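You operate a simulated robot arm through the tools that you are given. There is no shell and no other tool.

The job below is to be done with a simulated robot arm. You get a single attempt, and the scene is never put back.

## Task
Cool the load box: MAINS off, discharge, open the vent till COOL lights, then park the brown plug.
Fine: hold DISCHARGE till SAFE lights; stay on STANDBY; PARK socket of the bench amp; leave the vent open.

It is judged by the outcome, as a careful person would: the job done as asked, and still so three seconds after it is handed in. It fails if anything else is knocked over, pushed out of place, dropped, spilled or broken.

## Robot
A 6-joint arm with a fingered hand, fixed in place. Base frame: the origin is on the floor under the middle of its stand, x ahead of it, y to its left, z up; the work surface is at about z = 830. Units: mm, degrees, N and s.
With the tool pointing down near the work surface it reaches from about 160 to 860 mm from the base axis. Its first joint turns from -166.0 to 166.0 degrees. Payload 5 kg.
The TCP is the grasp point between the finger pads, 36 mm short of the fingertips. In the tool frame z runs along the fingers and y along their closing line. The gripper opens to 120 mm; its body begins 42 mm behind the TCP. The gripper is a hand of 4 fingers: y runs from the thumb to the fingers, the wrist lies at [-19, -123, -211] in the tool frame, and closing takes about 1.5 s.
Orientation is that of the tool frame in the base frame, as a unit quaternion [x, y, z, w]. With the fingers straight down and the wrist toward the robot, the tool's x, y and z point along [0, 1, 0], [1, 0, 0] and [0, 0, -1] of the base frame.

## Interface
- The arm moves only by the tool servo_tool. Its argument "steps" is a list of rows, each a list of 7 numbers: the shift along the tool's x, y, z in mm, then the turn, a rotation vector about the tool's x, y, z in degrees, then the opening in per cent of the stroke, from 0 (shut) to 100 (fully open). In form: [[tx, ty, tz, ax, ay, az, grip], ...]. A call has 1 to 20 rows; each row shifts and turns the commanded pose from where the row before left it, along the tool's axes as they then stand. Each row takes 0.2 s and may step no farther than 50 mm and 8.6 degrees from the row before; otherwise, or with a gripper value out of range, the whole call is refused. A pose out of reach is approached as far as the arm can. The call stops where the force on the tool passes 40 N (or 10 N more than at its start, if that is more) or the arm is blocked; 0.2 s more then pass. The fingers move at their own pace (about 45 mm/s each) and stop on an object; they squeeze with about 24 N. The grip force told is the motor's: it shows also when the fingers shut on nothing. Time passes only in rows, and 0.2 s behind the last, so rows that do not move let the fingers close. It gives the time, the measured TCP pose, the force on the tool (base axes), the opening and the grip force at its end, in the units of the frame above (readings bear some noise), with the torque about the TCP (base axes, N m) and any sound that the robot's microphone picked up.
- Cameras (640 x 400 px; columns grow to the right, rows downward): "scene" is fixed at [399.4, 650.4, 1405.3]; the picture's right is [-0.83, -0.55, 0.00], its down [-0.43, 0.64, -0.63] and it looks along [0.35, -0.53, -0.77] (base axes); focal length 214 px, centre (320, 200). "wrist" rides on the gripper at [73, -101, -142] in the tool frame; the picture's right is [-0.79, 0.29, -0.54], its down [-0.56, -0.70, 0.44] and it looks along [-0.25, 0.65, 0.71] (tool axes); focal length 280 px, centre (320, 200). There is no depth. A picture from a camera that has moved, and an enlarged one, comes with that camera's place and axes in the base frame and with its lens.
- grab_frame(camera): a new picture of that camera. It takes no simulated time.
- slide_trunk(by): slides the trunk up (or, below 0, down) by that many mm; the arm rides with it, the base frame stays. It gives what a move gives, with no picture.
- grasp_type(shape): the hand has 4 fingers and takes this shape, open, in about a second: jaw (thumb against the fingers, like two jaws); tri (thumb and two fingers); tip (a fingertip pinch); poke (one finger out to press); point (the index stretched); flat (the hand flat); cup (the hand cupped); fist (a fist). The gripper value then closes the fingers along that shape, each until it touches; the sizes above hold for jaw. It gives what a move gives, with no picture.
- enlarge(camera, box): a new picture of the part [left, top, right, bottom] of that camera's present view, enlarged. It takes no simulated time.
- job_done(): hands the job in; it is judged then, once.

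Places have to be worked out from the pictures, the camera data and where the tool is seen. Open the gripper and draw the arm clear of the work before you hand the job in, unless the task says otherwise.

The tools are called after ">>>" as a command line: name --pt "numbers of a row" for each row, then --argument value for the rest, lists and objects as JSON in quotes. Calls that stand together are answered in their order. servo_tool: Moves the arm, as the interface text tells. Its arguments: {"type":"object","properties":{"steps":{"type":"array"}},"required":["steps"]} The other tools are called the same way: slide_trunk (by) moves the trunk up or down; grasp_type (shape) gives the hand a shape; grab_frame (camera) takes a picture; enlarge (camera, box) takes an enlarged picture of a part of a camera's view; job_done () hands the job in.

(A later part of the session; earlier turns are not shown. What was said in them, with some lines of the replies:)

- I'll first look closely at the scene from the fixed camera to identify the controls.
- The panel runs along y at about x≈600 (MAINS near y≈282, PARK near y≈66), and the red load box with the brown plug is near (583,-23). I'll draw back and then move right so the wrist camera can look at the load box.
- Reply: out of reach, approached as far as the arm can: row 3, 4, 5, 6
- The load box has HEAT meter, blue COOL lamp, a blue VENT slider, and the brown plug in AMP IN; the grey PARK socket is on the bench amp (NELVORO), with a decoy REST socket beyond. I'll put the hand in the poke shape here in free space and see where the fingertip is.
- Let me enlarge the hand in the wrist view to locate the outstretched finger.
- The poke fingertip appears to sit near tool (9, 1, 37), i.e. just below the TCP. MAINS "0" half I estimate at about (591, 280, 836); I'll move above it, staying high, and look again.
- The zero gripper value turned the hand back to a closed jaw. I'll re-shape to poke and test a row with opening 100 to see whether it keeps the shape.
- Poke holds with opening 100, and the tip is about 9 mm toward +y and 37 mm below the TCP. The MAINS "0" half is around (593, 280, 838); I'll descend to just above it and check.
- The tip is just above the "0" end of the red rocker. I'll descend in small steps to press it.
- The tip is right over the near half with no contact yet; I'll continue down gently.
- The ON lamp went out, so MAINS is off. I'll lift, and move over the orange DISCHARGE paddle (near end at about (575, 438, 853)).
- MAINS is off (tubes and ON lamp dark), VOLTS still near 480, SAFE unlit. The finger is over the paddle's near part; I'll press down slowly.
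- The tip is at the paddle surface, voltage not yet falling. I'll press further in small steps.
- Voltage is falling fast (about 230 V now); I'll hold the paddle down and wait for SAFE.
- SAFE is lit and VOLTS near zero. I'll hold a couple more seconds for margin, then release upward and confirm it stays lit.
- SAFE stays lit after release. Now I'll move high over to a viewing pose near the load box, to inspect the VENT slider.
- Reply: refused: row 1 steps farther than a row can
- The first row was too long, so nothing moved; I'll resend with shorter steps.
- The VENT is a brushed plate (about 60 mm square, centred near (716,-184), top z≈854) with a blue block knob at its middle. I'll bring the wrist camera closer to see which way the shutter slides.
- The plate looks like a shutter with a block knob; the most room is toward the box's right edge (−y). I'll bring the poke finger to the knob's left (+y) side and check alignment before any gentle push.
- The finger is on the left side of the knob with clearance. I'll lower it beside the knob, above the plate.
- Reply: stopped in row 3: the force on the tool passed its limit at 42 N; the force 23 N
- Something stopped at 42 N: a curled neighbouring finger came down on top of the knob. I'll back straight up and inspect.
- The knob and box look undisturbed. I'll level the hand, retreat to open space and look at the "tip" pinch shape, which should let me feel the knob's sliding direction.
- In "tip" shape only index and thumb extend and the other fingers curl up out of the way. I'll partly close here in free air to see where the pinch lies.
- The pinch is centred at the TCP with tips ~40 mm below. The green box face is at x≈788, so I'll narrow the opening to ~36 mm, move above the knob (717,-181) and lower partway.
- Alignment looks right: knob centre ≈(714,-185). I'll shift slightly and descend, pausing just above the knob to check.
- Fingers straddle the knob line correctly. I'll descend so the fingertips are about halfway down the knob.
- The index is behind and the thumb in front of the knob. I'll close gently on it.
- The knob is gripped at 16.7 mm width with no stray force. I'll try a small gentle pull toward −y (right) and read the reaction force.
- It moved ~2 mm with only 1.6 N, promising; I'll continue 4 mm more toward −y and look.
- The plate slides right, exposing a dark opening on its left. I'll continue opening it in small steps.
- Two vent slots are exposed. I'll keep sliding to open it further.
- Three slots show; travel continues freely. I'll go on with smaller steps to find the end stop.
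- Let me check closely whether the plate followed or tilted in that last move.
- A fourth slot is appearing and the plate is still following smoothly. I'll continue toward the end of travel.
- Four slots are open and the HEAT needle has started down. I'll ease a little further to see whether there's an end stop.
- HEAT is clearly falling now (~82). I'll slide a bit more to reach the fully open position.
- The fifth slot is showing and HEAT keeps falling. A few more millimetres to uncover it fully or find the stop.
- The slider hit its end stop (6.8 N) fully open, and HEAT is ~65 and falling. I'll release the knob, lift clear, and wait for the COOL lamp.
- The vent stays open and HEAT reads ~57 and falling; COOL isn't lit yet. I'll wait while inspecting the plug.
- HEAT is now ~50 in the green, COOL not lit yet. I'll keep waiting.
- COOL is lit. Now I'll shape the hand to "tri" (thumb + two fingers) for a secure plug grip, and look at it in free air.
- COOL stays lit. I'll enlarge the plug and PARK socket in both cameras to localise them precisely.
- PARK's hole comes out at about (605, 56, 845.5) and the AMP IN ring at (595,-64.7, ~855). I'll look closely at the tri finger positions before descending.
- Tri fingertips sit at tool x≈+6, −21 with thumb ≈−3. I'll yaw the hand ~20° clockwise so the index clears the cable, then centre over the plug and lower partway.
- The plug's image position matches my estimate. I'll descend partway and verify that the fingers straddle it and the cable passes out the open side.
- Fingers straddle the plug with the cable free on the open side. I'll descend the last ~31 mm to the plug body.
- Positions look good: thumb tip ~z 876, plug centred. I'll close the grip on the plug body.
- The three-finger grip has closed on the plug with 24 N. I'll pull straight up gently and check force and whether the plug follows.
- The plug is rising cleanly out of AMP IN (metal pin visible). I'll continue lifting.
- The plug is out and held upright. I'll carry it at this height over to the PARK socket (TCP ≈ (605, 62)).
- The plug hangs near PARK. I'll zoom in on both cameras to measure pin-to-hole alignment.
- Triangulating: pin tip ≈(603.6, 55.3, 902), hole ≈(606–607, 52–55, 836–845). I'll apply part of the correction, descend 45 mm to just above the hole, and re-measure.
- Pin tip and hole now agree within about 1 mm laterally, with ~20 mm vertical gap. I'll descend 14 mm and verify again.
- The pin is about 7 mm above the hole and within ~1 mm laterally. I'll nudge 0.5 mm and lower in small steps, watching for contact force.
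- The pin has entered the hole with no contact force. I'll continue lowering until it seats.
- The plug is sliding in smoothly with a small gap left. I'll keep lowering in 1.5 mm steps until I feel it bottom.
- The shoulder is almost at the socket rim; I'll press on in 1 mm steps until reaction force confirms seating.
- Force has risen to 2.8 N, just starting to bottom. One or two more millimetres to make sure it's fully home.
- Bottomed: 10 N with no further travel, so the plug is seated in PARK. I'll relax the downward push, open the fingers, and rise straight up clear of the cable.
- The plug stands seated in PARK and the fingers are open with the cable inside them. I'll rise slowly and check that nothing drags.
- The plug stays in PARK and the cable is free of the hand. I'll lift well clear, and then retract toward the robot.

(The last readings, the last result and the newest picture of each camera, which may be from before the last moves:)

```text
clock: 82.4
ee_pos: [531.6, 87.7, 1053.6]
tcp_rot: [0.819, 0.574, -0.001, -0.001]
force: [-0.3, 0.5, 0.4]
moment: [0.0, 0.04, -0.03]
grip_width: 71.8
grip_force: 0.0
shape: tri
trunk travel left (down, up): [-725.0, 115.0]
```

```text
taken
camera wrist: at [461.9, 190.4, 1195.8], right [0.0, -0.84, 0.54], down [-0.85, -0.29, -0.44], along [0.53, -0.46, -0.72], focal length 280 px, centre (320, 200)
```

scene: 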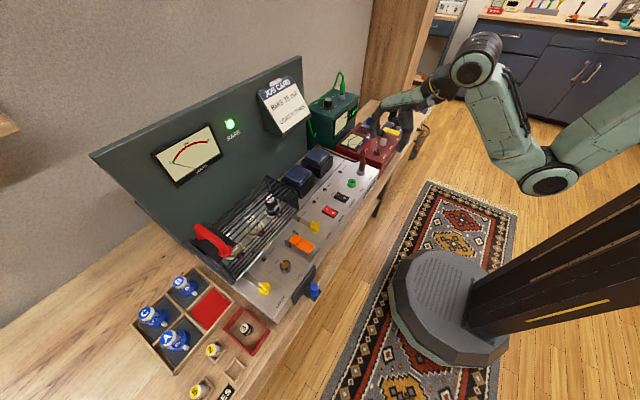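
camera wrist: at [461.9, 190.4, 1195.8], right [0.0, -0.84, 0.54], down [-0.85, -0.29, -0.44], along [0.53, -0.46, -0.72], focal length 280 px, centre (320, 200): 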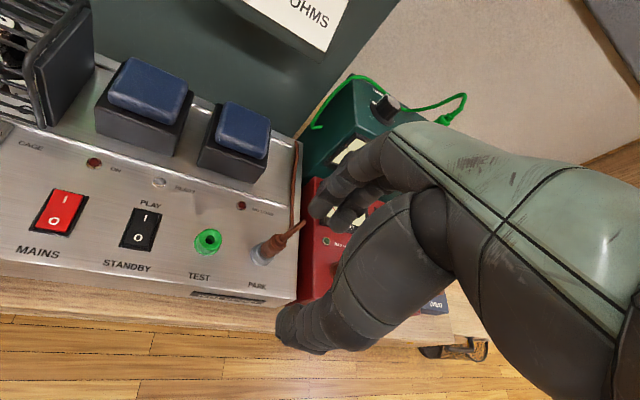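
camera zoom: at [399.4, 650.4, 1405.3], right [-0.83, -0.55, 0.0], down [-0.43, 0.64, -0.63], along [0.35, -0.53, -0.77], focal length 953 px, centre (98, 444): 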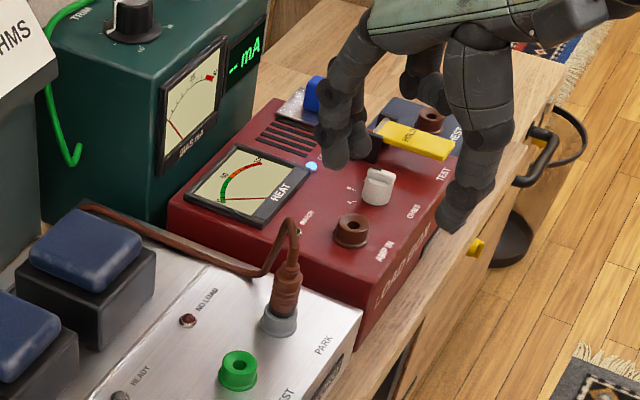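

SAFE and COOL are lit, the vent's open, and the plug is parked. I'll draw the arm further back and verify the switches before handing in.

>>> servo_tool --pt "-40 -10 -20 0 0 0 60" --pt "-40 -10 -20 0 0 0 60" --pt "-40 -5 -20 0 0 0 60" --pt "-40 0 0 0 0 0 60" --pt "-40 0 0 0 0 0 100" --pt "0 0 0 0 0 0 100" --pt "0 0 0 0 0 0 100"

>>> enlarge --camera "scene" --box '[300, 100, 430, 230]'

>>> enlarge --camera "scene" --box '[310, 170, 380, 240]'

>>> grab_frame --camera "scene"

```text
clock: 84.0
ee_pos: [457.7, -93.3, 1103.6]
tcp_rot: [0.819, 0.574, -0.001, 0.0]
force: [-1.0, 0.0, 0.2]
moment: [0.0, 0.01, 0.02]
grip_width: 119.4
grip_force: 0.1
shape: tri
out of reach, approached as far as the arm can: row 3, 4, 5
trunk travel left (down, up): [-725.0, 115.0]
```

```text
3.08 times, centred on (365, 165) of scene
camera zoom: at [399.4, 650.4, 1405.3], right [-0.83, -0.55, 0.0], down [-0.43, 0.64, -0.63], along [0.35, -0.53, -0.77], focal length 660 px, centre (182, 308)
```

zoom: 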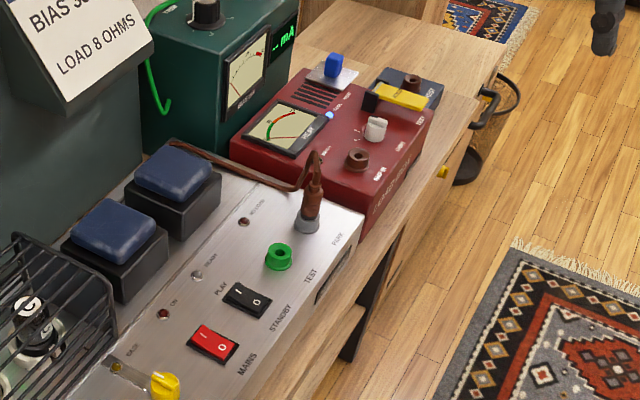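

```text
5.71 times, centred on (345, 205) of scene
camera zoom: at [399.4, 650.4, 1405.3], right [-0.83, -0.55, 0.0], down [-0.43, 0.64, -0.63], along [0.35, -0.53, -0.77], focal length 1226 px, centre (177, 171)
```

zoom: 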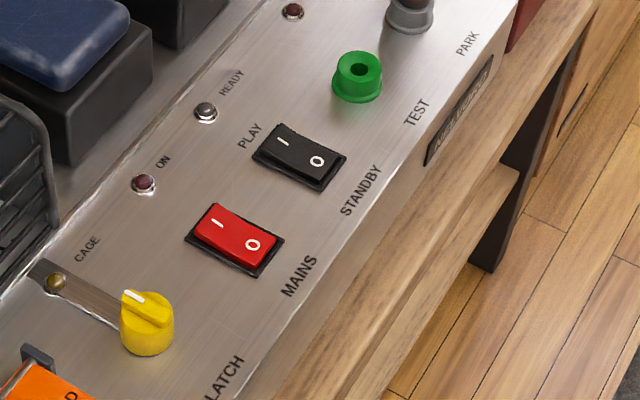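

```text
taken
```

scene: 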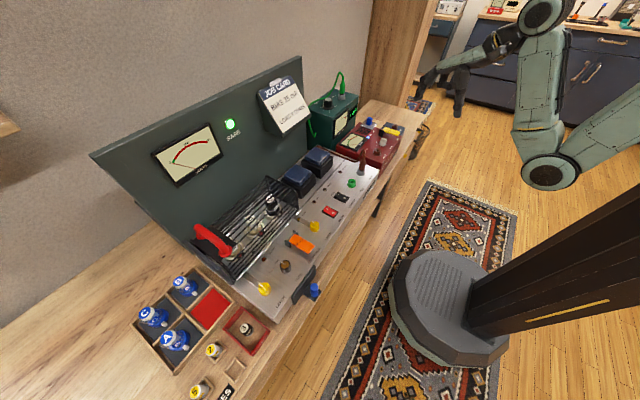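

MAINS and STANDBY rockers both sit at "O". SAFE and COOL are lit, VENT is fully open, the brown plug is seated in the amp's PARK socket, and the arm is clear. I'm handing the job in.

>>> job_done

```text
The job is handed in.
```

The load box is cooled and the brown plug is parked in the bench amp's PARK socket. I handed the job in with every step done and nothing visibly out of place. The hand-in was accepted, but no verdict came back.

- **MAINS:** switched off. The ON lamp and the valves went dark.
- **DISCHARGE:** held until SAFE lit, plus about two seconds more. SAFE stayed lit after I let go.
- **STANDBY:** I didn't touch the rocker, and it still reads "O".
- **VENT:** slid fully open to its end stop and left open. HEAT fell into the green and COOL lit before I touched the plug.
- **Brown plug:** pulled from AMP IN and pushed into PARK until it bottomed. It stayed put after I released it.

On the first try at the vent, a curled finger pressed down on the blue knob with about 42 N before the arm stopped. I backed off, saw no damage or shift, and the vent then slid freely.
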